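You operate a simulated robot arm through the tools that you are given. There is no shell and no other tool. Be economical: measure what you need, move in short steps, check, and stop when the job is done.

The job below is to be done with a simulated two-armed robot. You get a single attempt, and the scene is never put back.

JOB
Put the dark red cap that says "26" from the top of the orange bench on the top of the small shelf and the dark red cap labelled "75" on the top of the low shelf. Stack the red bore block labelled "27" from the top of the plywood bench on top of the red bore block labelled "57". Put the teal can from the top of the service bench on top of the purple can there. Take the orange can from the top of the service panel shelf and put it on the top of the line bench. Put the yellow can from the top of the service panel shelf on the ledge under the valve board. Open the orange box lid, take the silver ring from the orange tool box and put it on the top of the line bench, then shut the lid. Any order will do. Set down upright: teal can, orange can, yellow can.
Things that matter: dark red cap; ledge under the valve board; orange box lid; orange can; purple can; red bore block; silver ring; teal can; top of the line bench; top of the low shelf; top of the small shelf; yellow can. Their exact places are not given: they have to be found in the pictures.

The check looks at the end state, three seconds after you hand in, the way a careful person would. Anything else that was tipped, shoved, dropped, spilled or broken makes it a failure. Lids that push on must go on centred and level and be pressed home; caps that screw on are set level and turned clockwise until they are tight.

ROBOT AND FRAMES
Two 7-joint arms with two-finger parallel grippers on one trunk, on a base that drives. Base frame: it is fixed to the floor where the robot stands at the start and does not move with it; the origin is under the middle of the robot, x ahead of it, y to its left, z up. Readings come in mm, degrees, newtons and seconds.
The left shoulder is at the start at [70, 130, 1067], the right one opposite. With the tool pointing down near the work surface each hand reaches from about 220 to 520 mm from the robot's upright axis, wherever it stands, measured 20 degrees to its own side. Places, roughly: dark red cap [750, 0, 750]; ledge under the valve board (72x17 cm) [5020, -9120, 800]; orange box lid [-1300, -15100, 1000]; orange can [1750, -12250, 750]; purple can [5000, -8250, 750]; red bore block [7250, -9500, 750]; silver ring (8x8x2 cm) [-1300, -15200, 900]; teal can (7x7x13 cm) [5000, -8600, 900]; top of the line bench [-600, -11900, 800]; top of the low shelf (111x24 cm) [3560, 320, 960]; top of the small shelf (52x18 cm) [5000, 340, 900]; yellow can [1750, -13000, 750]. Payload 1.57 kg a hand.
Tool frame (each hand has its own): the origin (TCP) lies between the finger pads and is the grasp point; the fingertips stand 30 mm ahead of it; z points along the fingers, y is the line along which they close. Largest opening 80 mm; finger width 17, thickness 12; the body of the gripper, 40 by 82 mm, starts 80 mm behind the TCP.
Orientation is told as [roll, pitch, yaw] about the base's x, y, z axes, in that order, counted from this pose: with the fingers straight down and closing along the base's y, the tool's x points along the base's -x, its y along +y and its z along -z.

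CONTROLS
- The arms move only by the tool move_arm. It takes "left_deltas", "right_deltas" or both (then of equal length, played together; a hand with none holds still); each is a list of rows, each a list of 6 numbers: the shift along the tool's x, y, z in units of 250 mm (1.0 is 250 mm), then the turn, a rotation vector about the tool's x, y, z in units of 90 degrees (1.0 is 90 degrees). In form: [[dx, dy, dz, wx, wy, wz], ...]. A call has 1 to 8 rows; each row is the pose to reach, as a shift and turn from the pose commanded when the call began, along the tool's axes at that moment. "left_hand" and "right_hand" are, for a hand that has rows, the opening, from 0 (shut) to 1 (fully open), set as the call begins (left out, the last holds). A call with a number of a shift or a turn outside -1 to 1 is refused whole. A row lasts 0.2 s, in which the tool goes at most 50 mm and 8.6 degrees; a call with a longer step from one row to the next is refused whole, and so is a gripper value outside its range. Where a pose cannot be reached the arm comes as near as it can. A force on the tool above 40 N (or 10 N above the force at the start of the call, whichever is more), or a blocked arm, ends the call early, and 0.2 s more pass. The fingers move at their own pace (about 108 mm/s each) and stop on an object; they squeeze with about 39 N. The grip force told is the motor's: it shows also when the fingers shut on nothing. Time passes only in rows, and 0.2 s behind the last, so rows that repeat a pose let the fingers close. The reply holds the time, the measured pose of the TCP, the force on the tool along the base axes, the opening and the grip force, in the units named above and with some noise, with the torque about the TCP (base axes, N m) and any sound that the robot's microphone picked up.
- Cameras (640 x 400 px; columns grow to the right, rows downward): "scene" is now at [134.8, -4.1, 1285.9]; the picture's right is [-0.05, -1.00, 0.00], its down [-0.66, 0.03, -0.75] and it looks along [0.75, -0.04, -0.66] (base axes); focal length 293 px, centre (320, 200). "left" rides on the left gripper at [72, 7, -122] in its tool frame; the picture's right is [-0.09, 1.00, 0.00], its down [-0.84, -0.08, -0.54] and it looks along [-0.54, -0.05, 0.84] (tool axes); focal length 238 px, centre (320, 200). "right" rides on the right gripper at [72, -7, -122] in its tool frame; the picture's right is [0.09, 1.00, 0.00], its down [-0.84, 0.08, -0.54] and it looks along [-0.54, 0.05, 0.84] (tool axes); focal length 238 px, centre (320, 200).
- capture(camera): a new picture of that camera. The clock stands still meanwhile.
- raise_lower(by): slides the trunk up (or, below 0, down) by that many mm; the arms and the scene camera ride with it, the base frame stays. It gives what a move gives, with no picture.
- drive_base(legs): drives the robot by 1 to 6 legs, each [ahead, left, turn to the left] in mm, mm and degrees, along the robot's own axes; the way and the turn of a leg run together, so that a leg with both is an arc; at most 1500 mm and 180 degrees a leg. The arms and the cameras ride along, it lands a little off, and it stops where it bumps. It gives what a move gives.
- head_to(pan, tilt): turns the head with the scene camera to pan (to the left, within 86 degrees either way) and tilt (down, from -29 to 69), counted from straight ahead of the robot. It gives what a move gives.
- probe_pixels(camera, pixels): there is no depth. For up to 12 entries [column, row, z] of the newest picture of that camera ("zoom" is the newest enlarged one), the place [x, y] in the base frame at which the ray of that pixel passes the height z, good to about 2 mm. The clock stands still meanwhile.
- close_up(camera, box): a new picture of the part [left, top, right, bottom] of that camera's present view, enlarged. The clock stands still meanwhile.
- job_done(): hands the job in; it is judged then, once.

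Go step by step. Measure first, check grasps and placings, and put right what went wrong. The budget is 322 turns and 200 pictures, counting those below and the enlarged ones. Unless the task says otherwise, let go and move clear before handing in, and close with one line.

The tools are called after ">>>" by a JSON object that holds its "fn" and its "kwargs". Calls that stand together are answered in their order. move_arm: Moves the arms, as the interface text tells. Its arguments: {"type":"object","properties":{"left_deltas":{"type":"array"},"left_hand":{"type":"number"},"right_deltas":{"type":"array"},"right_hand":{"type":"number"}},"required":[]} The other tools are called the same way: raise_lower (by) slides the trunk up or down; drive_base (legs) drives the base; head_to (pan, tilt) turns the head that bears the scene camera; capture (camera) takes a picture; probe_pixels (camera, pixels) gives the place at which the rays of pixels pass given heights; close_up (camera, box) takes an enlarged picture of a part of a camera's view; job_done () hands the job in.

At the start:

```text
clock: 0.0
left_tool_pos: [415.4, 185.4, 1077.8]
left_orientation: [0.0, -0.1, 0.1]
left_wrist_force: [-0.4, -0.9, -0.5]
left_ft_torque: [0.03, 0.01, 0.0]
left_grip_width: 80.0
left_gripper_force: 0.1
right_tool_pos: [423.9, -154.4, 1010.5]
right_orientation: [0.0, 0.0, 0.0]
right_wrist_force: [-0.6, 0.1, -0.1]
right_ft_torque: [-0.04, -0.01, -0.03]
right_grip_width: 79.8
right_gripper_force: 0.0
trunk travel left (down, up): [-704.0, 236.0]
robot x, y, heading: [-1.2, -1.2, 0.0]
head pan, tilt: [-2.9, 41.4]
```

scene: 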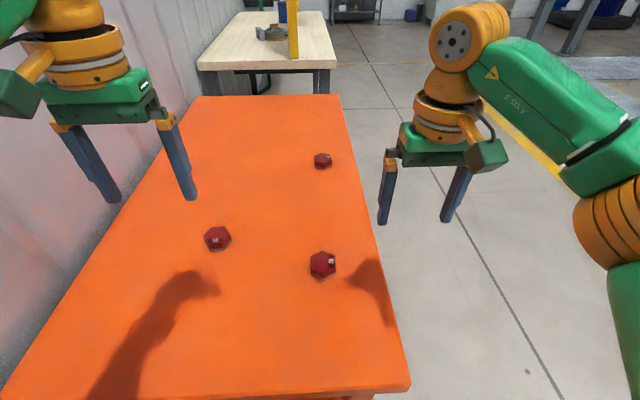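
right: 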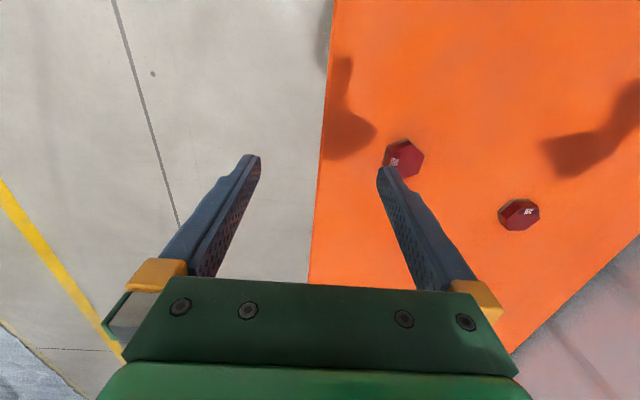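
left: 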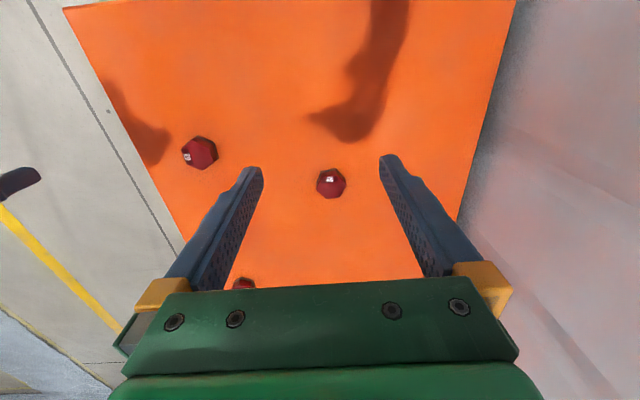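

Three dark red caps show in the scene at (217,238), (322,264) and (322,161). I'll zoom in to read their labels.

>>> {"fn": "close_up", "kwargs": {"camera": "scene", "box": [190, 140, 350, 290]}}

>>> {"fn": "close_up", "kwargs": {"camera": "left", "box": [160, 120, 360, 300]}}

>>> {"fn": "probe_pixels", "kwargs": {"camera": "scene", "pixels": [[217, 238, 760], [322, 264, 760], [322, 161, 760], [10, 395, 750], [410, 380, 750], [340, 96, 750], [193, 96, 750]]}}

```text
2.67 times, centred on (270, 215) of scene
```

zoom: 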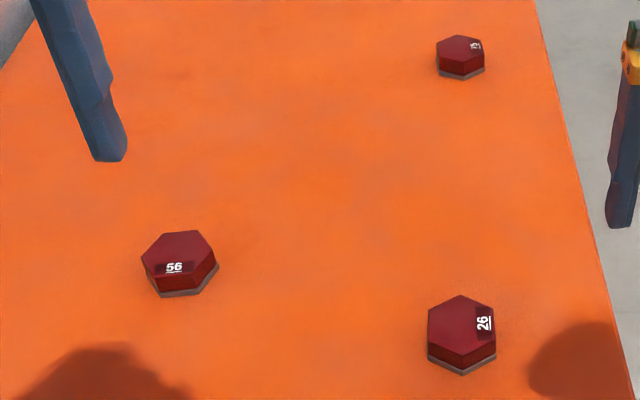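

```text
2.22 times, centred on (260, 210) of left
```

zoom: 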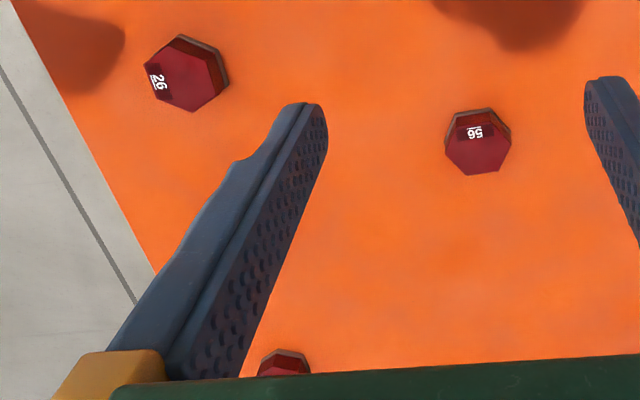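

```text
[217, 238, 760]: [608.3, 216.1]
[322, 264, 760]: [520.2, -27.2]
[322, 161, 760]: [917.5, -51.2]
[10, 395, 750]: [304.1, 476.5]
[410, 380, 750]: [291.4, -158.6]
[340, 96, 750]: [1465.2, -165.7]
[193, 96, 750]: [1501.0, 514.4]
```

The left cap reads 56 and the near right one 26. I'll zoom on the far cap at (322,161) and get tight views for the sizes.

>>> {"fn": "close_up", "kwargs": {"camera": "scene", "box": [306, 150, 338, 172]}}

>>> {"fn": "close_up", "kwargs": {"camera": "scene", "box": [298, 243, 346, 285]}}

```text
16.00 times, centred on (322, 161) of scene
```

zoom: 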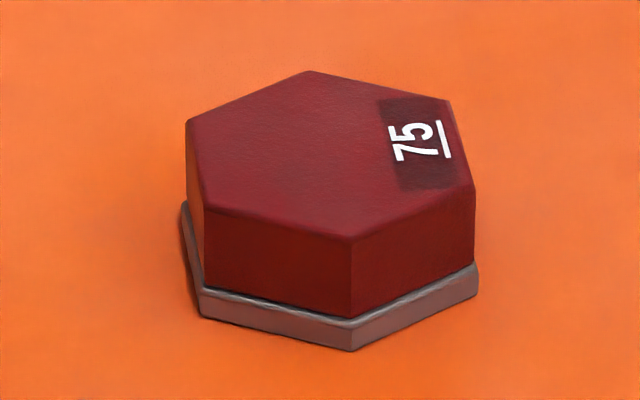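

```text
9.52 times, centred on (322, 264) of scene
```

zoom: 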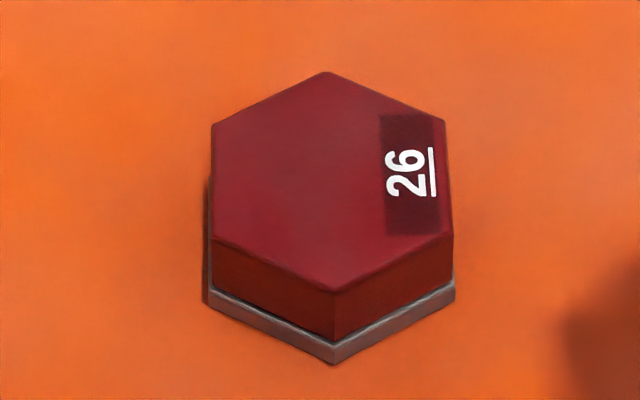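

Caps 26 and 75 are identified. I'll probe cap 26's corners to get its size, plus the left camera for triangulating its height.

>>> {"fn": "probe_pixels", "kwargs": {"camera": "zoom", "pixels": [[323, 71, 775], [445, 120, 775], [452, 237, 775], [334, 292, 775], [212, 238, 775], [212, 124, 775], [334, 363, 750], [455, 300, 750], [212, 300, 750]]}}

>>> {"fn": "probe_pixels", "kwargs": {"camera": "left", "pixels": [[197, 157, 775], [197, 157, 750], [330, 185, 775], [330, 185, 750], [65, 8, 750], [515, 2, 750]]}}

>>> {"fn": "close_up", "kwargs": {"camera": "left", "box": [170, 125, 234, 175]}}

```text
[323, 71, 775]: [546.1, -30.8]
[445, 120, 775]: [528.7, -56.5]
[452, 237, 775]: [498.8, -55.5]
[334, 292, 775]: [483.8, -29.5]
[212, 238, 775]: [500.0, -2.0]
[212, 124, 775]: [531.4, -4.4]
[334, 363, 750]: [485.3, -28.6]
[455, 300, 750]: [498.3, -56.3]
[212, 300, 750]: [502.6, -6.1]
```

```text
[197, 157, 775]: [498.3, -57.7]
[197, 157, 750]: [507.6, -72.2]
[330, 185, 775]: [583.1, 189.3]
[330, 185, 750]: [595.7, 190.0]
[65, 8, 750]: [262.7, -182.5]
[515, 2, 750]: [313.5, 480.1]
```

```text
8.00 times, centred on (202, 150) of left
```

zoom: 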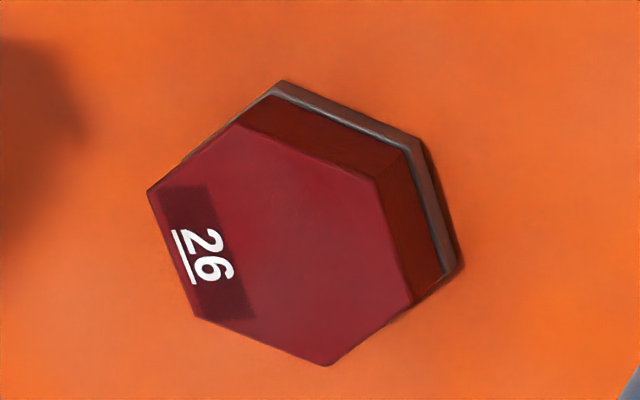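

Triangulating from both cameras puts cap 26's top near z≈827, centred about (477,-30), 48 mm across flats along y. I'll bring the right hand above it and re-measure.

>>> {"fn": "move_arm", "kwargs": {"right_deltas": [[-0.04, 0.1, 0.08, 0, 0, 0], [-0.085, 0.2, 0.16, 0, 0, 0], [-0.127, 0.3, 0.24, 0, 0, 0], [-0.17, 0.4, 0.3, 0, 0, 0], [-0.212, 0.496, 0.36, 0, 0, 0], [-0.212, 0.496, 0.36, 0, 0, 0]], "right_hand": 1}}

>>> {"fn": "capture", "kwargs": {"camera": "right"}}

>>> {"fn": "close_up", "kwargs": {"camera": "scene", "box": [250, 200, 410, 300]}}

```text
clock: 1.4
left_tool_pos: [414.8, 185.2, 1078.0]
left_orientation: [-0.1, 0.0, 0.1]
left_wrist_force: [0.9, 0.3, 0.0]
left_ft_torque: [0.01, 0.0, 0.01]
left_grip_width: 80.0
left_gripper_force: 0.1
right_tool_pos: [461.7, -38.6, 917.4]
right_orientation: [0.0, 0.0, -0.1]
right_wrist_force: [0.7, 0.8, -0.7]
right_ft_torque: [0.01, -0.01, -0.01]
right_grip_width: 79.8
right_gripper_force: 0.0
right hand out of reach, approached as far as the arm can: row 5, 6
trunk travel left (down, up): [-704.0, 236.0]
robot x, y, heading: [-0.7, -0.8, -0.0]
head pan, tilt: [-2.9, 41.4]
```

```text
191 pictures are left
```

right: 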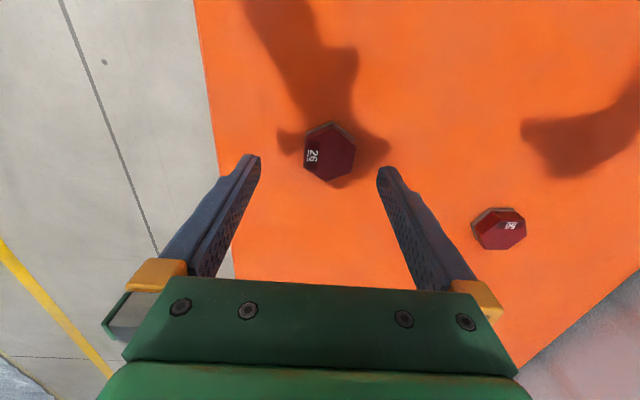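

```text
4.00 times, centred on (330, 250) of scene
```

zoom: 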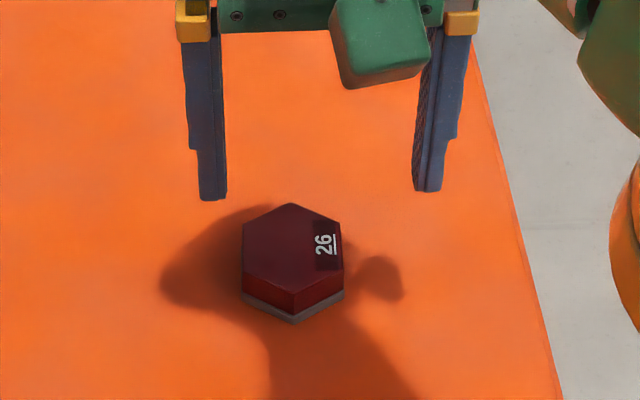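

The hand stopped at (462,-39,917), its reach limit at this height. I'll triangulate the cap with the right camera (330,152) and the zoomed scene view.

>>> {"fn": "probe_pixels", "kwargs": {"camera": "right", "pixels": [[330, 152, 775], [330, 152, 825], [330, 152, 750], [209, 116, 750], [209, 116, 800]]}}

>>> {"fn": "probe_pixels", "kwargs": {"camera": "zoom", "pixels": [[292, 247, 775], [292, 247, 825], [292, 247, 750], [490, 110, 750], [490, 110, 800]]}}

```text
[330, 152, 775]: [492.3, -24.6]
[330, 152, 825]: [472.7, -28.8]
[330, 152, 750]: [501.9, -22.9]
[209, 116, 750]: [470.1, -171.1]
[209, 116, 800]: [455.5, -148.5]
```

```text
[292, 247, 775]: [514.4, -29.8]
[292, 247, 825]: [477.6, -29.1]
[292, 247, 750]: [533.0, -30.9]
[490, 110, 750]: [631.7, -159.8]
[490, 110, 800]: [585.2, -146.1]
```

Cap centre is about (473,-29), top about 830; the bench edge triangulates to z≈808. I'll descend 60 mm and see what pose is reached.

>>> {"fn": "move_arm", "kwargs": {"right_deltas": [[0, 0, 0.12, 0, 0, 0], [0, 0, 0.24, 0, 0, 0], [0, 0, 0.24, 0, 0, 0]]}}

>>> {"fn": "capture", "kwargs": {"camera": "right"}}

```text
clock: 2.2
left_tool_pos: [415.3, 184.5, 1077.2]
left_orientation: [-0.1, 0.0, 0.1]
left_wrist_force: [0.2, -0.2, 0.4]
left_ft_torque: [-0.03, 0.0, 0.02]
left_grip_width: 80.3
left_gripper_force: 0.1
right_tool_pos: [461.9, -37.6, 857.6]
right_orientation: [-0.1, 0.1, 0.1]
right_wrist_force: [-0.1, -0.7, 0.2]
right_ft_torque: [0.0, 0.01, 0.0]
right_grip_width: 80.0
right_gripper_force: 0.0
trunk travel left (down, up): [-704.0, 236.0]
robot x, y, heading: [-4.6, -0.5, -0.1]
head pan, tilt: [-2.9, 41.4]
```

```text
189 pictures are left
```

right: 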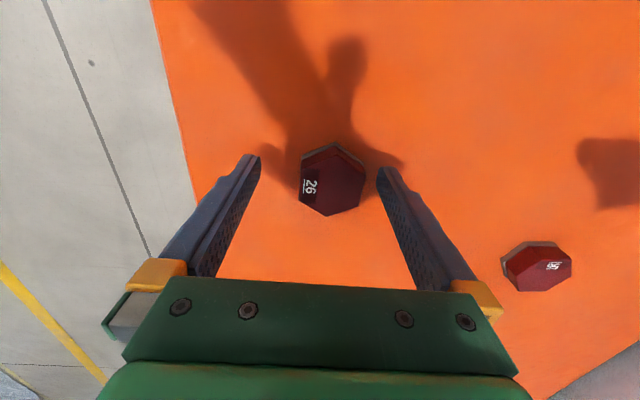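

The cap centre now shows at (332,186), between the fingers. I'll probe it at candidate heights.

>>> {"fn": "probe_pixels", "kwargs": {"camera": "right", "pixels": [[332, 187, 825], [332, 187, 835], [332, 187, 815], [332, 216, 825], [335, 144, 810], [332, 157, 825]]}}

```text
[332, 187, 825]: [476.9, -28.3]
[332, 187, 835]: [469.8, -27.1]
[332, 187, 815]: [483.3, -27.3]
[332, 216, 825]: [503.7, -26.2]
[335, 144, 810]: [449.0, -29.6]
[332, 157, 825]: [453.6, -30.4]
```

Both cameras agree on top z=825, centre (477,-28), so the bench is at 800. I'll shift there, drop to z≈834 and close.

>>> {"fn": "move_arm", "kwargs": {"right_deltas": [[-0.06, 0.036, 0, 0, 0, 0], [-0.06, 0.036, 0.05, 0, 0, 0], [-0.06, 0.036, 0.094, 0, 0, 0], [-0.06, 0.036, 0.094, 0, 0, 0]]}}

```text
clock: 3.2
left_tool_pos: [414.8, 184.3, 1077.1]
left_orientation: [-0.1, 0.0, 0.1]
left_wrist_force: [0.4, -0.3, -0.9]
left_ft_torque: [0.02, 0.0, 0.03]
left_grip_width: 79.8
left_gripper_force: 0.1
right_tool_pos: [465.7, -35.5, 838.8]
right_orientation: [0.0, 0.0, 0.0]
right_wrist_force: [0.0, 1.2, 0.3]
right_ft_torque: [0.01, 0.05, -0.03]
right_grip_width: 80.1
right_gripper_force: 0.0
right hand out of reach, approached as far as the arm can: row 1, 2, 3, 4
trunk travel left (down, up): [-704.0, 236.0]
robot x, y, heading: [1.4, -0.2, -0.1]
head pan, tilt: [-2.9, 41.4]
```

Reach falls 11 mm short in x, so I'll nudge the base ahead and slightly left. The fingers straddle the cap with clearance.

>>> {"fn": "drive_base", "kwargs": {"legs": [[14, 7, 0]]}}

>>> {"fn": "capture", "kwargs": {"camera": "right"}}

```text
clock: 4.0
left_tool_pos: [427.3, 191.0, 1079.2]
left_orientation: [-0.1, -0.2, 0.1]
left_wrist_force: [-0.5, -0.3, -0.4]
left_ft_torque: [-0.01, -0.07, -0.03]
left_grip_width: 80.0
left_gripper_force: 0.1
right_tool_pos: [477.2, -30.1, 838.8]
right_orientation: [0.1, -0.3, 0.1]
right_wrist_force: [-0.1, 0.1, 0.6]
right_ft_torque: [0.01, 0.01, -0.03]
right_grip_width: 80.2
right_gripper_force: 0.1
trunk travel left (down, up): [-704.0, 236.0]
robot x, y, heading: [13.9, 8.2, 0.0]
head pan, tilt: [-2.9, 41.4]
```

```text
188 pictures are left
```

right: 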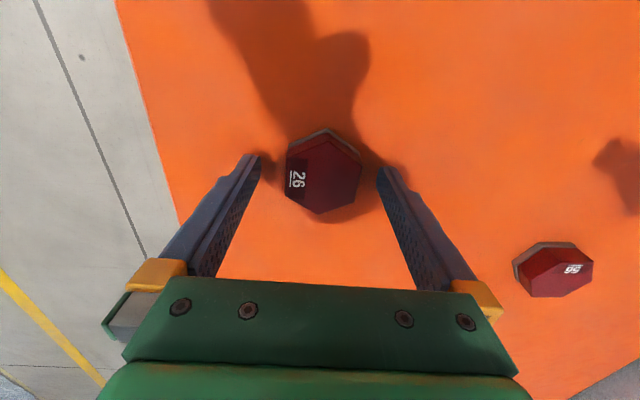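

The numbers line up (477,-30). I'll drop 4 mm more and close.

>>> {"fn": "move_arm", "kwargs": {"right_deltas": [[0, 0, 0.018, 0, 0, 0], [0, 0, 0.018, 0, 0, 0]]}}

>>> {"fn": "move_arm", "kwargs": {"right_deltas": [[0, 0, 0, 0, 0, 0], [0, 0, 0, 0, 0, 0], [0, 0, 0, 0, 0, 0]], "right_hand": 0}}

>>> {"fn": "move_arm", "kwargs": {"right_deltas": [[0, 0, -0.15, 0, 0, 0], [0, 0, -0.3, 0, 0, 0], [0, -0.1, -0.45, 0, 0, 0], [0.1, -0.2, -0.6, 0, 0, 0]]}}

>>> {"fn": "capture", "kwargs": {"camera": "right"}}

```text
clock: 4.6
left_tool_pos: [428.0, 191.4, 1077.2]
left_orientation: [-0.1, 0.1, 0.1]
left_wrist_force: [-0.3, 0.1, -0.9]
left_ft_torque: [0.05, -0.01, 0.0]
left_grip_width: 79.9
left_gripper_force: 0.0
right_tool_pos: [478.9, -28.7, 833.1]
right_orientation: [0.0, -0.1, 0.0]
right_wrist_force: [0.0, -0.1, -0.1]
right_ft_torque: [0.0, 0.02, 0.03]
right_grip_width: 80.2
right_gripper_force: 0.0
trunk travel left (down, up): [-704.0, 236.0]
robot x, y, heading: [14.9, 7.2, -0.2]
head pan, tilt: [-2.9, 41.4]
```

```text
clock: 5.4
left_tool_pos: [428.6, 192.3, 1077.6]
left_orientation: [-0.1, 0.0, 0.1]
left_wrist_force: [0.0, 0.8, -0.4]
left_ft_torque: [0.0, -0.02, 0.0]
left_grip_width: 79.8
left_gripper_force: 0.0
right_tool_pos: [480.3, -28.0, 833.5]
right_orientation: [-0.1, 0.0, 0.0]
right_wrist_force: [0.1, 0.6, 0.1]
right_ft_torque: [0.05, -0.05, -0.04]
right_grip_width: 48.8
right_gripper_force: 38.6
trunk travel left (down, up): [-704.0, 236.0]
robot x, y, heading: [15.1, 7.8, -0.0]
head pan, tilt: [-2.9, 41.4]
```

```text
refused: row 4 steps farther than a row can; nothing moved
```

```text
187 pictures are left
```

right: 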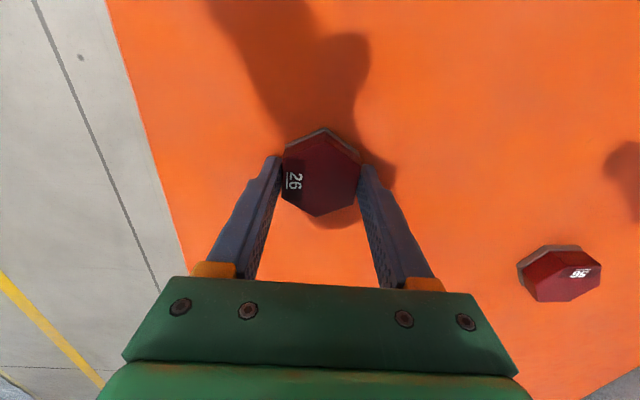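

The grip holds at 48.8 mm. I'll lift 150 mm in shorter rows and pull in a bit, and tilt the head up to see the way ahead.

>>> {"fn": "move_arm", "kwargs": {"right_deltas": [[0, 0, -0.15, 0, 0, 0], [0, 0, -0.3, 0, 0, 0], [0.08, -0.08, -0.44, 0, 0, 0], [0.16, -0.16, -0.56, 0, 0, 0], [0.24, -0.24, -0.68, 0, 0, 0]]}}

>>> {"fn": "head_to", "kwargs": {"pan": -15, "tilt": 12}}

>>> {"fn": "capture", "kwargs": {"camera": "scene"}}

```text
clock: 6.6
left_tool_pos: [427.9, 191.6, 1078.3]
left_orientation: [0.0, 0.0, 0.1]
left_wrist_force: [0.3, -0.4, 0.8]
left_ft_torque: [-0.01, -0.02, -0.01]
left_grip_width: 79.9
left_gripper_force: 0.1
right_tool_pos: [416.2, -92.6, 1004.9]
right_orientation: [0.0, 0.0, -0.1]
right_wrist_force: [-0.8, 0.0, -2.5]
right_ft_torque: [-0.01, -0.02, -0.02]
right_grip_width: 49.1
right_gripper_force: 39.0
trunk travel left (down, up): [-704.0, 236.0]
robot x, y, heading: [17.4, 8.2, -0.1]
head pan, tilt: [-2.9, 41.4]
```

```text
clock: 7.5
left_tool_pos: [430.3, 192.8, 1077.9]
left_orientation: [-0.2, 0.1, 0.1]
left_wrist_force: [0.2, -0.1, 0.6]
left_ft_torque: [-0.01, 0.0, 0.03]
left_grip_width: 80.1
left_gripper_force: 0.0
right_tool_pos: [417.3, -90.6, 1004.5]
right_orientation: [-0.1, 0.0, 0.1]
right_wrist_force: [0.4, 0.6, -3.0]
right_ft_torque: [0.02, 0.01, 0.02]
right_grip_width: 49.0
right_gripper_force: 38.9
trunk travel left (down, up): [-704.0, 236.0]
robot x, y, heading: [15.7, 6.2, 0.1]
head pan, tilt: [-15.0, 12.0]
```

```text
186 pictures are left
```

scene: 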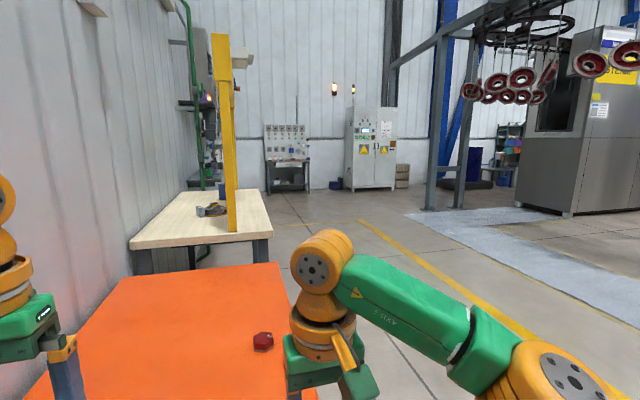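

The floor to the right is clear. I'll go right 700, ahead 940, turn left 90° and approach cap 75 with the left hand.

>>> {"fn": "drive_base", "kwargs": {"legs": [[0, -700, 0], [940, 0, 0], [0, 0, 90], [230, 0, 0]]}}

>>> {"fn": "head_to", "kwargs": {"pan": 5, "tilt": 50}}

>>> {"fn": "capture", "kwargs": {"camera": "scene"}}

>>> {"fn": "capture", "kwargs": {"camera": "left"}}

```text
clock: 21.0
left_tool_pos: [760.4, -57.4, 1077.9]
left_orientation: [0.0, 0.0, 90.5]
left_wrist_force: [-0.7, 0.1, 0.6]
left_ft_torque: [0.0, 0.0, -0.04]
left_grip_width: 80.3
left_gripper_force: 0.1
right_tool_pos: [1043.6, -68.8, 1003.8]
right_orientation: [-0.1, -0.1, 90.2]
right_wrist_force: [0.9, 0.4, -2.8]
right_ft_torque: [0.02, 0.03, 0.01]
right_grip_width: 48.7
right_gripper_force: 39.2
trunk travel left (down, up): [-704.0, 236.0]
robot x, y, heading: [946.8, -471.0, 90.5]
head pan, tilt: [-15.0, 12.0]
```

```text
clock: 22.1
left_tool_pos: [759.7, -56.6, 1078.0]
left_orientation: [-0.1, 0.0, 90.5]
left_wrist_force: [-1.0, 0.2, -0.2]
left_ft_torque: [-0.01, 0.01, 0.03]
left_grip_width: 80.2
left_gripper_force: 0.1
right_tool_pos: [1042.1, -67.0, 1003.9]
right_orientation: [0.0, 0.0, 90.3]
right_wrist_force: [-0.1, 1.0, -2.5]
right_ft_torque: [0.0, 0.03, -0.02]
right_grip_width: 48.8
right_gripper_force: 39.2
trunk travel left (down, up): [-704.0, 236.0]
robot x, y, heading: [948.8, -470.2, 90.1]
head pan, tilt: [5.0, 50.0]
```

```text
185 pictures are left
```

scene: 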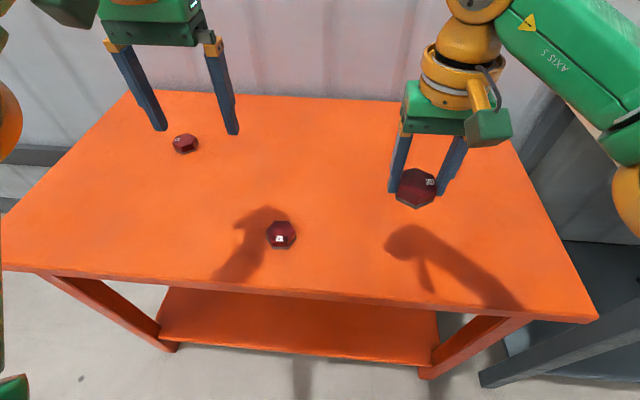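

```text
184 pictures are left
```

left: 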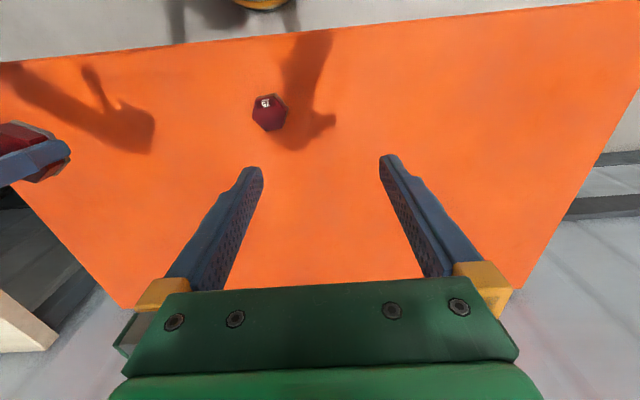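

The cap at scene (281,234) should be 75. I'll zoom to confirm and measure it at z=825.

>>> {"fn": "close_up", "kwargs": {"camera": "scene", "box": [257, 219, 305, 249]}}

>>> {"fn": "probe_pixels", "kwargs": {"camera": "left", "pixels": [[270, 113, 825]]}}

>>> {"fn": "probe_pixels", "kwargs": {"camera": "scene", "pixels": [[281, 232, 825], [40, 272, 800], [590, 318, 800]]}}

```text
13.33 times, centred on (281, 234) of scene
```

zoom: 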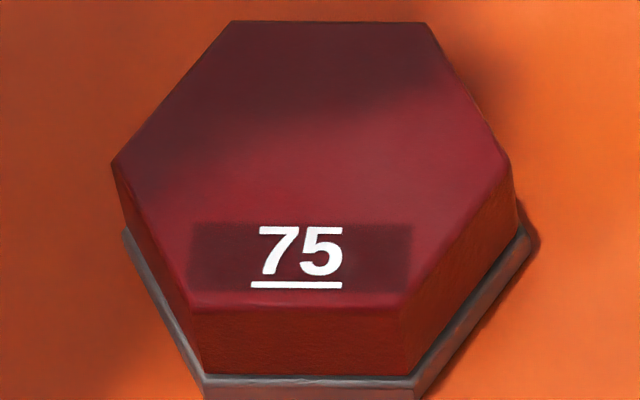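

```text
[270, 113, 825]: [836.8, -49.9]
```

```text
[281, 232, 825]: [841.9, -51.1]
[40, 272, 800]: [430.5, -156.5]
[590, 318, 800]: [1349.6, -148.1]
```

>>> {"fn": "probe_pixels", "kwargs": {"camera": "zoom", "pixels": [[230, 22, 825], [425, 24, 825], [507, 165, 825], [400, 305, 825], [190, 307, 825], [113, 162, 825]]}}

```text
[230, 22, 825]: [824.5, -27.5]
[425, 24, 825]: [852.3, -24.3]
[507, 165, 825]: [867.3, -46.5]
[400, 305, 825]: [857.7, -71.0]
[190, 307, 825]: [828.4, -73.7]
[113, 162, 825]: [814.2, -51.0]
```

Cap 75 is at (840.7,-49) with its flats' normal at about 155.5°, so the hand must turn 25° clockwise. I'll move the left hand above it.

>>> {"fn": "move_arm", "kwargs": {"left_deltas": [[-0.006, -0.065, 0.158, 0, 0, 0.056], [-0.013, -0.13, 0.316, 0, 0, 0.111], [-0.019, -0.194, 0.474, 0, 0, 0.167], [-0.026, -0.26, 0.632, 0, 0, 0.222], [-0.032, -0.324, 0.79, 0, 0, 0.278], [-0.032, -0.324, 0.79, 0, 0, 0.278]], "left_hand": 1}}

>>> {"fn": "capture", "kwargs": {"camera": "left"}}

```text
clock: 23.5
left_tool_pos: [841.1, -48.3, 881.2]
left_orientation: [0.0, 0.0, 65.4]
left_wrist_force: [-0.2, 0.1, 0.6]
left_ft_torque: [0.0, 0.0, 0.05]
left_grip_width: 80.0
left_gripper_force: 0.1
right_tool_pos: [1043.2, -66.5, 1003.9]
right_orientation: [-0.1, 0.1, 90.3]
right_wrist_force: [-0.5, 0.3, -3.4]
right_ft_torque: [-0.03, 0.0, 0.0]
right_grip_width: 48.7
right_gripper_force: 39.4
trunk travel left (down, up): [-704.0, 236.0]
robot x, y, heading: [950.1, -477.0, 90.4]
head pan, tilt: [5.0, 50.0]
```

```text
182 pictures are left
```

left: 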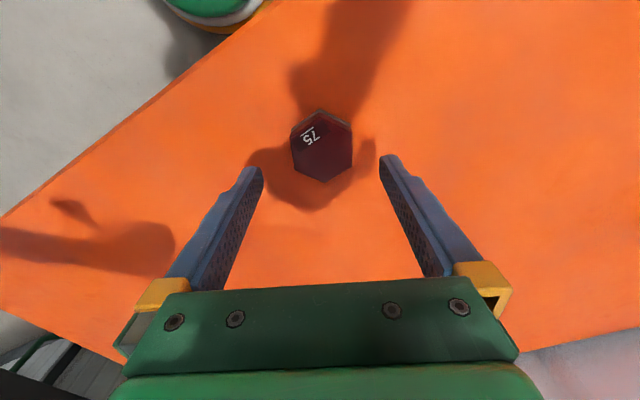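

Flats are aligned with the fingers and the cap is centred. I'll descend to z≈833 and close.

>>> {"fn": "move_arm", "kwargs": {"left_deltas": [[0, 0, 0.1, 0, 0, 0], [0, 0, 0.19, 0, 0, 0], [0, 0, 0.19, 0, 0, 0]]}}

>>> {"fn": "move_arm", "kwargs": {"left_deltas": [[0, 0, 0, 0, 0, 0], [0, 0, 0, 0, 0, 0], [0, 0, 0, 0, 0, 0]], "left_hand": 0}}

>>> {"fn": "move_arm", "kwargs": {"left_deltas": [[0, 0, -0.15, 0, 0, 0], [0, 0, -0.3, 0, 0, 0], [0.05, 0.05, -0.44, 0, 0, 0], [0.1, 0.1, -0.58, 0, 0, 0], [0.15, 0.15, -0.7, 0, 0, 0]]}}

>>> {"fn": "capture", "kwargs": {"camera": "left"}}

```text
clock: 24.3
left_tool_pos: [841.5, -45.7, 833.7]
left_orientation: [-0.1, 0.0, 65.5]
left_wrist_force: [0.0, 0.8, -0.2]
left_ft_torque: [-0.03, -0.01, 0.03]
left_grip_width: 79.8
left_gripper_force: 0.0
right_tool_pos: [1041.8, -66.3, 1003.7]
right_orientation: [0.0, -0.1, 90.3]
right_wrist_force: [0.8, 0.6, -2.8]
right_ft_torque: [-0.04, -0.03, 0.03]
right_grip_width: 48.7
right_gripper_force: 38.7
trunk travel left (down, up): [-704.0, 236.0]
robot x, y, heading: [944.4, -471.6, 90.4]
head pan, tilt: [5.0, 50.0]
```

```text
clock: 25.1
left_tool_pos: [840.7, -47.5, 832.7]
left_orientation: [-0.2, 0.0, 65.5]
left_wrist_force: [0.0, -0.5, 0.5]
left_ft_torque: [0.07, -0.01, 0.0]
left_grip_width: 48.8
left_gripper_force: 38.8
right_tool_pos: [1042.4, -66.9, 1003.4]
right_orientation: [0.0, 0.1, 90.4]
right_wrist_force: [-0.1, -0.2, -2.8]
right_ft_torque: [-0.02, -0.03, -0.04]
right_grip_width: 48.8
right_gripper_force: 39.0
trunk travel left (down, up): [-704.0, 236.0]
robot x, y, heading: [946.3, -467.7, 90.4]
head pan, tilt: [5.0, 50.0]
```

```text
clock: 26.3
left_tool_pos: [790.2, -67.1, 1009.3]
left_orientation: [-0.1, 0.1, 65.4]
left_wrist_force: [-0.1, 0.2, -3.2]
left_ft_torque: [0.02, 0.01, -0.02]
left_grip_width: 48.8
left_gripper_force: 38.5
right_tool_pos: [1043.1, -66.9, 1004.4]
right_orientation: [0.1, 0.1, 90.4]
right_wrist_force: [-0.7, 0.1, -2.7]
right_ft_torque: [-0.04, 0.02, -0.01]
right_grip_width: 48.7
right_gripper_force: 39.1
trunk travel left (down, up): [-704.0, 236.0]
robot x, y, heading: [947.8, -470.6, 90.3]
head pan, tilt: [5.0, 50.0]
```

```text
181 pictures are left
```

left: 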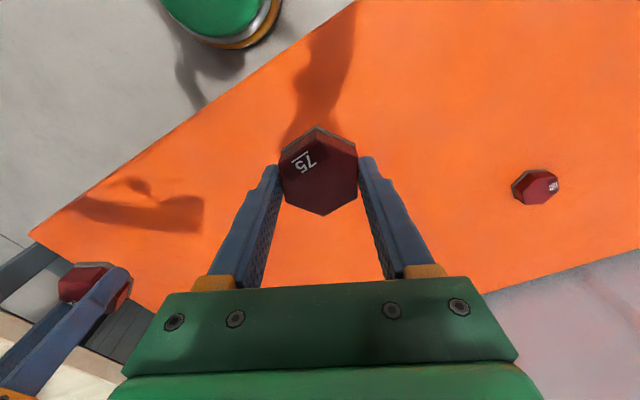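

Both caps are held. I'll back away and drive sideways along the aisle toward the low shelf at x≈3560, then look.

>>> {"fn": "drive_base", "kwargs": {"legs": [[-430, 0, 0], [0, -1300, 0], [0, -1300, 0]]}}

>>> {"fn": "head_to", "kwargs": {"pan": 0, "tilt": 15}}

>>> {"fn": "capture", "kwargs": {"camera": "scene"}}

```text
clock: 41.0
left_tool_pos: [3370.5, -480.9, 1008.1]
left_orientation: [-0.1, 0.0, 64.8]
left_wrist_force: [0.1, -1.0, -3.3]
left_ft_torque: [0.01, 0.01, -0.01]
left_grip_width: 48.7
left_gripper_force: 39.2
right_tool_pos: [3623.1, -482.8, 1003.7]
right_orientation: [0.1, 0.0, 89.7]
right_wrist_force: [1.3, 0.4, -3.2]
right_ft_torque: [0.0, 0.02, 0.01]
right_grip_width: 48.8
right_gripper_force: 39.3
trunk travel left (down, up): [-704.0, 236.0]
robot x, y, heading: [3524.3, -882.7, 89.8]
head pan, tilt: [5.0, 50.0]
```

```text
clock: 42.0
left_tool_pos: [3369.8, -480.0, 1007.9]
left_orientation: [-0.1, 0.0, 64.8]
left_wrist_force: [-0.6, -1.1, -2.6]
left_ft_torque: [-0.03, -0.02, 0.0]
left_grip_width: 48.8
left_gripper_force: 38.7
right_tool_pos: [3622.4, -482.4, 1002.9]
right_orientation: [-0.1, -0.1, 89.7]
right_wrist_force: [-0.1, 0.3, -1.9]
right_ft_torque: [0.01, 0.02, -0.02]
right_grip_width: 48.9
right_gripper_force: 39.6
trunk travel left (down, up): [-704.0, 236.0]
robot x, y, heading: [3523.1, -886.0, 89.6]
head pan, tilt: [0.0, 15.0]
```

```text
180 pictures are left
```

scene: 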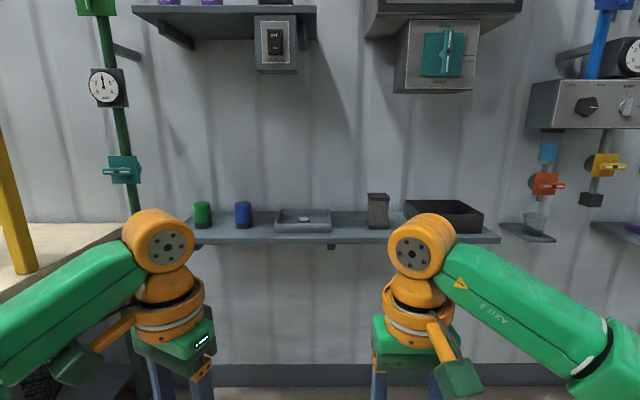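

The low shelf is dead ahead with a gap between the tray (302,220) and the meshed box (377,210). I'll drive nearer and look down at it.

>>> {"fn": "drive_base", "kwargs": {"legs": [[600, 0, 0]]}}

>>> {"fn": "head_to", "kwargs": {"pan": 0, "tilt": 30}}

>>> {"fn": "capture", "kwargs": {"camera": "scene"}}

>>> {"fn": "capture", "kwargs": {"camera": "left"}}

```text
clock: 45.4
left_tool_pos: [3373.3, 112.6, 1008.9]
left_orientation: [-0.2, 0.1, 64.9]
left_wrist_force: [-0.1, -0.5, -2.7]
left_ft_torque: [0.02, -0.02, -0.02]
left_grip_width: 49.1
left_gripper_force: 39.6
right_tool_pos: [3626.5, 110.4, 1004.0]
right_orientation: [0.0, 0.0, 89.7]
right_wrist_force: [0.6, 0.3, -3.0]
right_ft_torque: [0.0, 0.02, -0.02]
right_grip_width: 49.1
right_gripper_force: 39.1
trunk travel left (down, up): [-704.0, 236.0]
robot x, y, heading: [3526.6, -293.6, 89.6]
head pan, tilt: [0.0, 15.0]
```

```text
clock: 46.1
left_tool_pos: [3372.9, 113.6, 1008.6]
left_orientation: [-0.2, 0.2, 64.7]
left_wrist_force: [-0.6, -0.6, -2.7]
left_ft_torque: [0.01, -0.01, 0.0]
left_grip_width: 48.7
left_gripper_force: 39.1
right_tool_pos: [3624.8, 111.1, 1003.7]
right_orientation: [0.0, 0.1, 89.7]
right_wrist_force: [0.4, 0.6, -2.2]
right_ft_torque: [-0.03, 0.02, 0.01]
right_grip_width: 48.6
right_gripper_force: 38.9
trunk travel left (down, up): [-704.0, 236.0]
robot x, y, heading: [3523.6, -294.8, 89.6]
head pan, tilt: [0.0, 30.0]
```

```text
179 pictures are left
```

scene: 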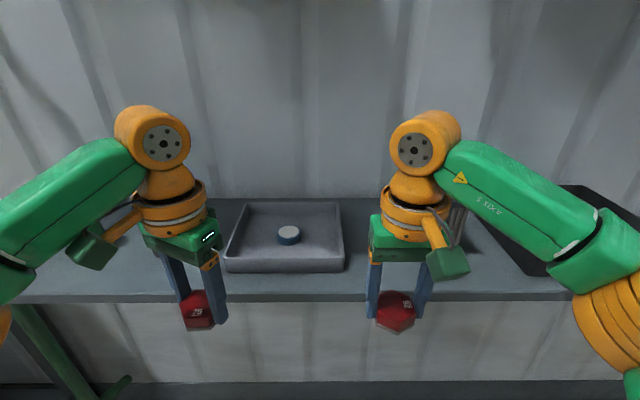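

```text
178 pictures are left
```

left: 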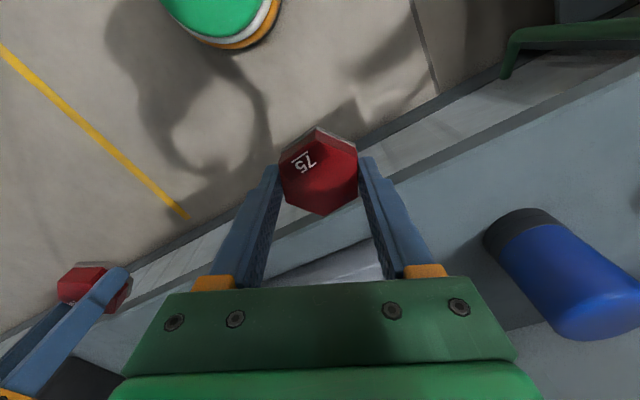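

The tray spans scene (225–345). I'll probe shelf edges and tray corners, plus the blue can's base in the left view.

>>> {"fn": "probe_pixels", "kwargs": {"camera": "scene", "pixels": [[300, 302, 960], [300, 294, 960], [226, 271, 960], [344, 271, 960], [340, 203, 985], [247, 203, 985], [350, 198, 960], [500, 295, 960], [525, 272, 960]]}}

>>> {"fn": "probe_pixels", "kwargs": {"camera": "left", "pixels": [[485, 238, 960], [518, 208, 960], [555, 222, 960], [330, 210, 960], [520, 132, 960], [375, 238, 985]]}}

>>> {"fn": "capture", "kwargs": {"camera": "right"}}

```text
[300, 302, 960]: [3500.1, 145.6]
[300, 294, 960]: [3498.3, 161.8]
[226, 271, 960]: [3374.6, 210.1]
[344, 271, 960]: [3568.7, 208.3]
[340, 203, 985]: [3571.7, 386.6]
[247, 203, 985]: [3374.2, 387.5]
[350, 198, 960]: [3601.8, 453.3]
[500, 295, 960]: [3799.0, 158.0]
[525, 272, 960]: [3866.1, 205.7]
```

```text
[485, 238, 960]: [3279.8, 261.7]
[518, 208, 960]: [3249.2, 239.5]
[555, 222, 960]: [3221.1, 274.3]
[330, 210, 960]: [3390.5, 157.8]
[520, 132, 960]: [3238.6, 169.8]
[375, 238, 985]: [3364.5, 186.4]
```

```text
177 pictures are left
```

right: 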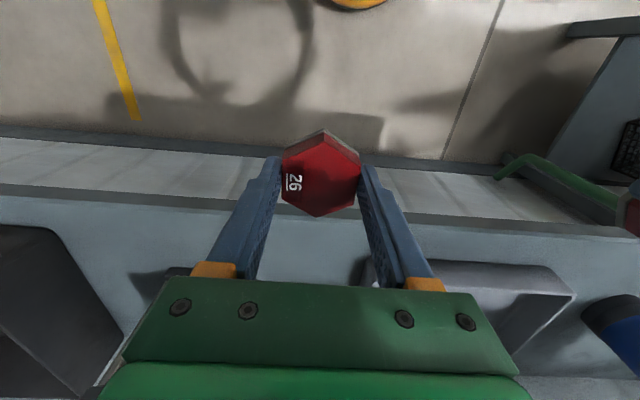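

I need the shelf height exactly. I'll zoom on the shelf's front edge in the right view and in the scene view.

>>> {"fn": "close_up", "kwargs": {"camera": "right", "box": [130, 160, 260, 240]}}

>>> {"fn": "close_up", "kwargs": {"camera": "scene", "box": [225, 250, 385, 350]}}

```text
4.92 times, centred on (195, 200) of right
```

zoom: 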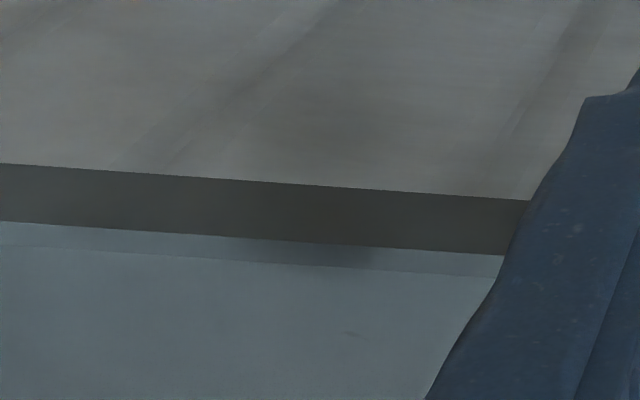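

```text
4.00 times, centred on (305, 300) of scene
```

zoom: 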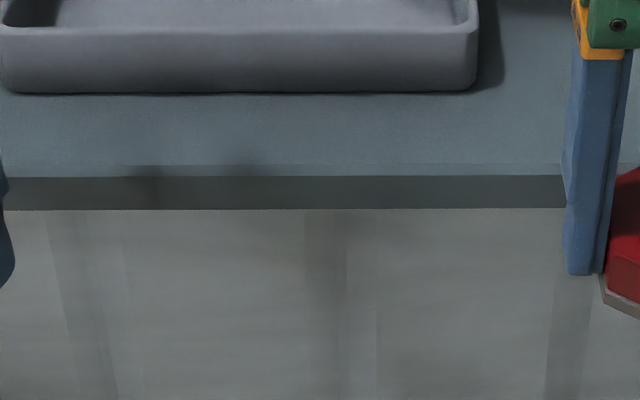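

>>> {"fn": "probe_pixels", "kwargs": {"camera": "right", "pixels": [[191, 208, 960], [191, 208, 920], [191, 208, 900]]}}

>>> {"fn": "probe_pixels", "kwargs": {"camera": "scene", "pixels": [[420, 294, 960], [420, 294, 920], [420, 294, 900], [320, 198, 920], [320, 198, 900]]}}

```text
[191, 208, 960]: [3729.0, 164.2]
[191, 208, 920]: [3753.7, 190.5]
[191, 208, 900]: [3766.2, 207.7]
```

```text
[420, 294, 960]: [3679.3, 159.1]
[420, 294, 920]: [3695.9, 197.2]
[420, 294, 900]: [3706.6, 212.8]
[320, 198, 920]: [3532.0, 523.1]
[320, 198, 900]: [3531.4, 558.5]
```

The shelf edge is about y≈165–185 with z roughly 930–960. The target gap is between tray (right end x≈3570) and the mesh box. I'll raise the trunk, tuck the right hand back, and shift right so the left arm can serve that gap.

>>> {"fn": "raise_lower", "kwargs": {"by": 120}}

>>> {"fn": "move_arm", "kwargs": {"right_deltas": [[0.15, 0, 0, 0, 0, 0], [0.3, -0.05, 0, 0, 0, 0], [0.45, -0.1, 0, 0, 0, 0], [0.56, -0.15, 0, 0, 0, 0], [0.56, -0.15, 0, 0, 0, 0]]}}

>>> {"fn": "drive_base", "kwargs": {"legs": [[-30, 0, 0], [0, -250, 0]]}}

>>> {"fn": "head_to", "kwargs": {"pan": 10, "tilt": 35}}

>>> {"fn": "capture", "kwargs": {"camera": "scene"}}

>>> {"fn": "capture", "kwargs": {"camera": "left"}}

```text
clock: 47.6
left_tool_pos: [3372.6, 112.6, 1128.7]
left_orientation: [0.0, 0.1, 64.8]
left_wrist_force: [0.1, -0.3, -2.6]
left_ft_torque: [-0.01, -0.01, 0.0]
left_grip_width: 48.6
left_gripper_force: 39.0
right_tool_pos: [3626.0, 110.9, 1123.0]
right_orientation: [0.0, 0.1, 89.7]
right_wrist_force: [0.0, 0.3, -3.2]
right_ft_torque: [0.04, 0.0, 0.02]
right_grip_width: 49.1
right_gripper_force: 39.4
trunk travel left (down, up): [-824.0, 116.0]
robot x, y, heading: [3526.2, -294.0, 89.6]
head pan, tilt: [0.0, 30.0]
```

```text
clock: 48.8
left_tool_pos: [3374.1, 113.3, 1127.2]
left_orientation: [-0.1, 0.0, 64.9]
left_wrist_force: [-0.5, -0.3, -2.8]
left_ft_torque: [-0.01, -0.01, -0.01]
left_grip_width: 49.0
left_gripper_force: 38.5
right_tool_pos: [3661.2, -29.2, 1123.2]
right_orientation: [0.0, 0.0, 89.7]
right_wrist_force: [-0.2, 0.0, -2.9]
right_ft_torque: [0.0, 0.02, -0.03]
right_grip_width: 48.6
right_gripper_force: 39.2
trunk travel left (down, up): [-824.0, 116.0]
robot x, y, heading: [3524.3, -295.0, 89.8]
head pan, tilt: [0.0, 30.0]
```

```text
clock: 51.1
left_tool_pos: [3620.9, 82.1, 1128.3]
left_orientation: [-0.1, 0.0, 65.2]
left_wrist_force: [0.1, 0.4, -2.6]
left_ft_torque: [-0.02, -0.01, 0.0]
left_grip_width: 48.7
left_gripper_force: 38.8
right_tool_pos: [3909.8, -60.0, 1121.0]
right_orientation: [-0.1, 0.0, 89.9]
right_wrist_force: [0.0, -0.7, -3.0]
right_ft_torque: [-0.02, -0.02, -0.01]
right_grip_width: 48.9
right_gripper_force: 38.9
trunk travel left (down, up): [-824.0, 116.0]
robot x, y, heading: [3774.9, -321.6, 89.9]
head pan, tilt: [0.0, 30.0]
```

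```text
clock: 51.8
left_tool_pos: [3623.9, 80.2, 1127.4]
left_orientation: [-0.2, -0.1, 65.2]
left_wrist_force: [-0.5, 0.4, -2.2]
left_ft_torque: [-0.03, -0.02, 0.05]
left_grip_width: 48.8
left_gripper_force: 38.6
right_tool_pos: [3911.4, -61.1, 1122.3]
right_orientation: [0.1, 0.0, 89.8]
right_wrist_force: [0.7, 0.1, -2.8]
right_ft_torque: [0.02, -0.01, -0.02]
right_grip_width: 48.9
right_gripper_force: 39.2
trunk travel left (down, up): [-824.0, 116.0]
robot x, y, heading: [3780.5, -322.6, 89.7]
head pan, tilt: [10.0, 35.0]
```

```text
174 pictures are left
```

scene: 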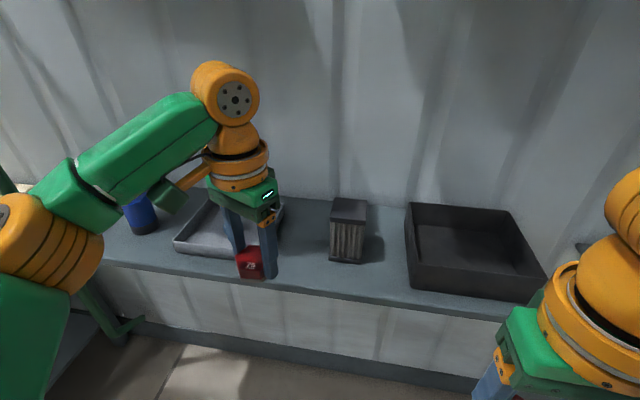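

```text
173 pictures are left
```

left: 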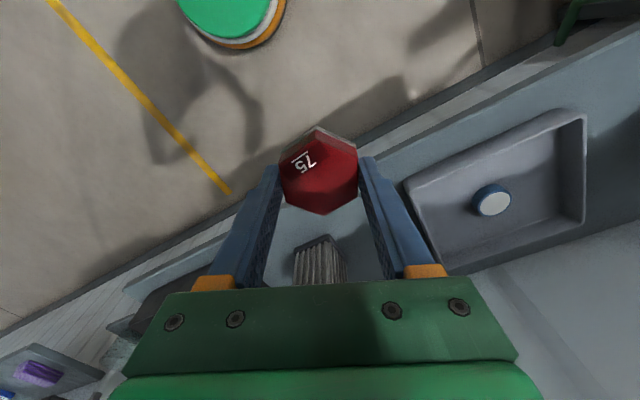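

Two gaps appear: tray to mesh box and mesh box to black bin (408,290). I'll probe the base corners, and the same features from the left camera for height.

>>> {"fn": "probe_pixels", "kwargs": {"camera": "scene", "pixels": [[330, 261, 950], [361, 264, 950], [410, 288, 950], [284, 228, 950], [330, 294, 950], [182, 251, 950], [182, 251, 930]]}}

>>> {"fn": "probe_pixels", "kwargs": {"camera": "left", "pixels": [[404, 180, 985], [588, 112, 985], [443, 272, 985], [586, 224, 985], [322, 236, 1060], [294, 250, 1060]]}}

>>> {"fn": "close_up", "kwargs": {"camera": "left", "box": [400, 60, 560, 160]}}

>>> {"fn": "close_up", "kwargs": {"camera": "scene", "box": [160, 190, 400, 340]}}

```text
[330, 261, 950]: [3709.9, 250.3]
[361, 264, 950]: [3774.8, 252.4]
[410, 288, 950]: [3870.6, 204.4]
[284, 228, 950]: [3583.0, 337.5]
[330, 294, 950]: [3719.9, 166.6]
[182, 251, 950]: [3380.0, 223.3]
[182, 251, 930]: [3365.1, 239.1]
```

```text
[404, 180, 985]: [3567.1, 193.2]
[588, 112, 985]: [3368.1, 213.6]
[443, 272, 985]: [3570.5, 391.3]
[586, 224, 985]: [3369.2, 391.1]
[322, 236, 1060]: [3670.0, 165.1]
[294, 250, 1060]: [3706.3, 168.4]
```

```text
4.00 times, centred on (480, 110) of left
```

zoom: 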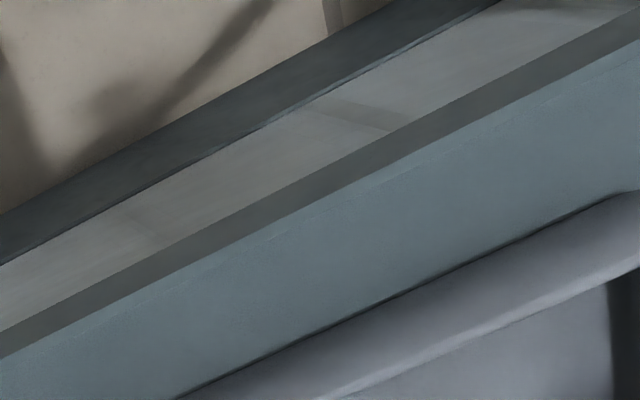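

```text
2.67 times, centred on (280, 265) of scene
```

zoom: 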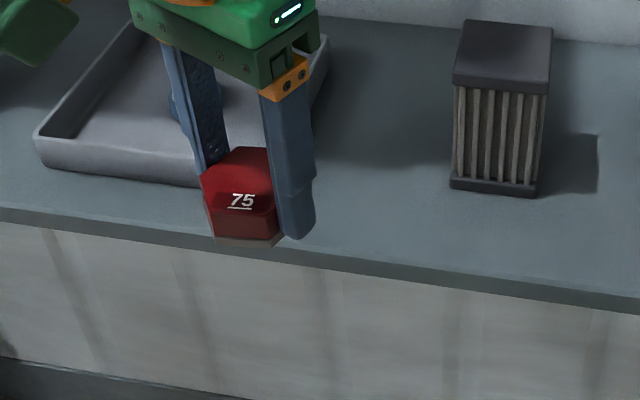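

>>> {"fn": "probe_pixels", "kwargs": {"camera": "left", "pixels": [[480, 115, 960], [480, 115, 930]]}}

>>> {"fn": "probe_pixels", "kwargs": {"camera": "scene", "pixels": [[310, 289, 960], [310, 289, 930], [160, 268, 960], [160, 268, 930]]}}

```text
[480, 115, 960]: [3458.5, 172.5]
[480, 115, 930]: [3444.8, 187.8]
```

```text
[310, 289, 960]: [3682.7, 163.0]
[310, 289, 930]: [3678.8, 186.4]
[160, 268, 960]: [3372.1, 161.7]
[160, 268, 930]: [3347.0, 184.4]
```

Shelf top triangulates to about z≈928, front edge y≈188; the gap runs x 3575–3706, so the target is (3640,255). I'll drive ahead 180 first.

>>> {"fn": "drive_base", "kwargs": {"legs": [[178, 0, 0]]}}

>>> {"fn": "capture", "kwargs": {"camera": "scene"}}

```text
clock: 53.3
left_tool_pos: [3624.4, 254.9, 1129.3]
left_orientation: [0.0, -0.1, 65.1]
left_wrist_force: [0.8, -0.7, -3.2]
left_ft_torque: [0.02, 0.03, 0.0]
left_grip_width: 48.6
left_gripper_force: 38.6
right_tool_pos: [3911.9, 113.1, 1123.0]
right_orientation: [0.0, -0.2, 89.9]
right_wrist_force: [0.2, 0.4, -3.2]
right_ft_torque: [-0.01, 0.03, 0.01]
right_grip_width: 48.8
right_gripper_force: 39.6
trunk travel left (down, up): [-824.0, 116.0]
robot x, y, heading: [3778.2, -143.6, 89.8]
head pan, tilt: [10.0, 35.0]
```

```text
170 pictures are left
```

scene: 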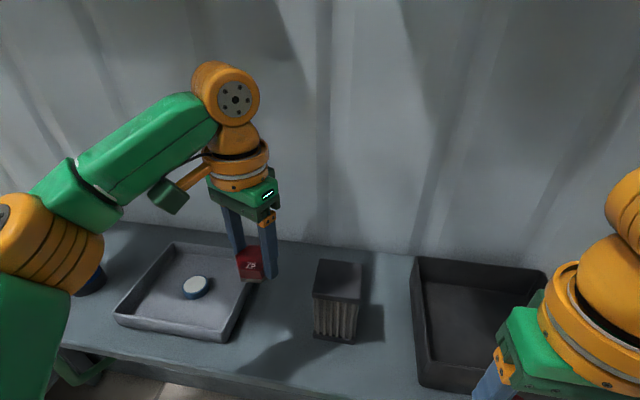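

Looks good. I'll move the left hand to (3640,255) and down to z≈985.

>>> {"fn": "move_arm", "kwargs": {"left_deltas": [[-0.027, -0.058, 0.14, 0, 0, 0], [-0.027, -0.058, 0.28, 0, 0, 0], [-0.027, -0.058, 0.42, 0, 0, 0], [-0.027, -0.058, 0.576, 0, 0, 0], [-0.027, -0.058, 0.576, 0, 0, 0]]}}

>>> {"fn": "close_up", "kwargs": {"camera": "scene", "box": [160, 220, 400, 370]}}

```text
clock: 54.5
left_tool_pos: [3639.2, 258.6, 983.7]
left_orientation: [0.0, 0.1, 65.1]
left_wrist_force: [-0.2, 0.0, -3.3]
left_ft_torque: [0.01, -0.02, 0.0]
left_grip_width: 48.7
left_gripper_force: 39.2
right_tool_pos: [3912.1, 115.6, 1122.4]
right_orientation: [0.1, -0.1, 89.9]
right_wrist_force: [0.3, -1.0, -3.3]
right_ft_torque: [-0.01, 0.02, 0.03]
right_grip_width: 49.0
right_gripper_force: 39.2
trunk travel left (down, up): [-824.0, 116.0]
robot x, y, heading: [3781.5, -145.7, 90.0]
head pan, tilt: [10.0, 35.0]
```

```text
2.67 times, centred on (280, 295) of scene
```

zoom: 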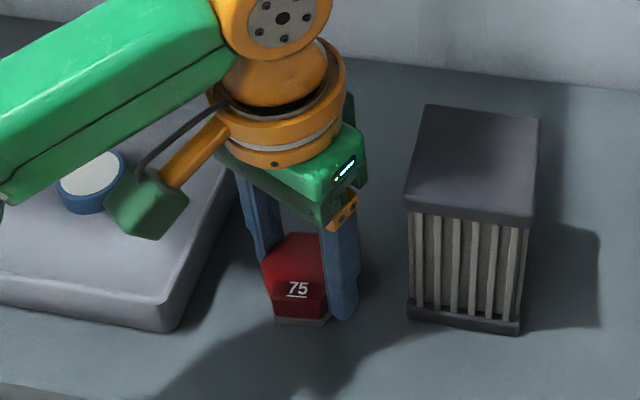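

The cap hovers just above the shelf with room on both sides. I'll creep down watching the force.

>>> {"fn": "move_arm", "kwargs": {"left_deltas": [[0, 0, 0.02, 0, 0, 0], [0, 0, 0.04, 0, 0, 0], [0, 0, 0.06, 0, 0, 0]]}}

```text
clock: 55.1
left_tool_pos: [3638.8, 255.6, 979.2]
left_orientation: [0.1, -0.6, 65.1]
left_wrist_force: [-2.8, -2.0, 17.9]
left_ft_torque: [-0.4, -0.38, -0.3]
left_grip_width: 48.7
left_gripper_force: 38.8
right_tool_pos: [3912.1, 112.4, 1123.5]
right_orientation: [0.1, -0.1, 90.0]
right_wrist_force: [0.4, -0.2, -2.6]
right_ft_torque: [0.01, 0.01, 0.01]
right_grip_width: 48.5
right_gripper_force: 39.1
trunk travel left (down, up): [-824.0, 116.0]
robot x, y, heading: [3774.5, -148.1, 89.9]
head pan, tilt: [10.0, 35.0]
stopped in row 3 (left hand): the force on the tool passed its limit at 68 N (the readings are from after the stop); the commanded pose is now the measured one
```

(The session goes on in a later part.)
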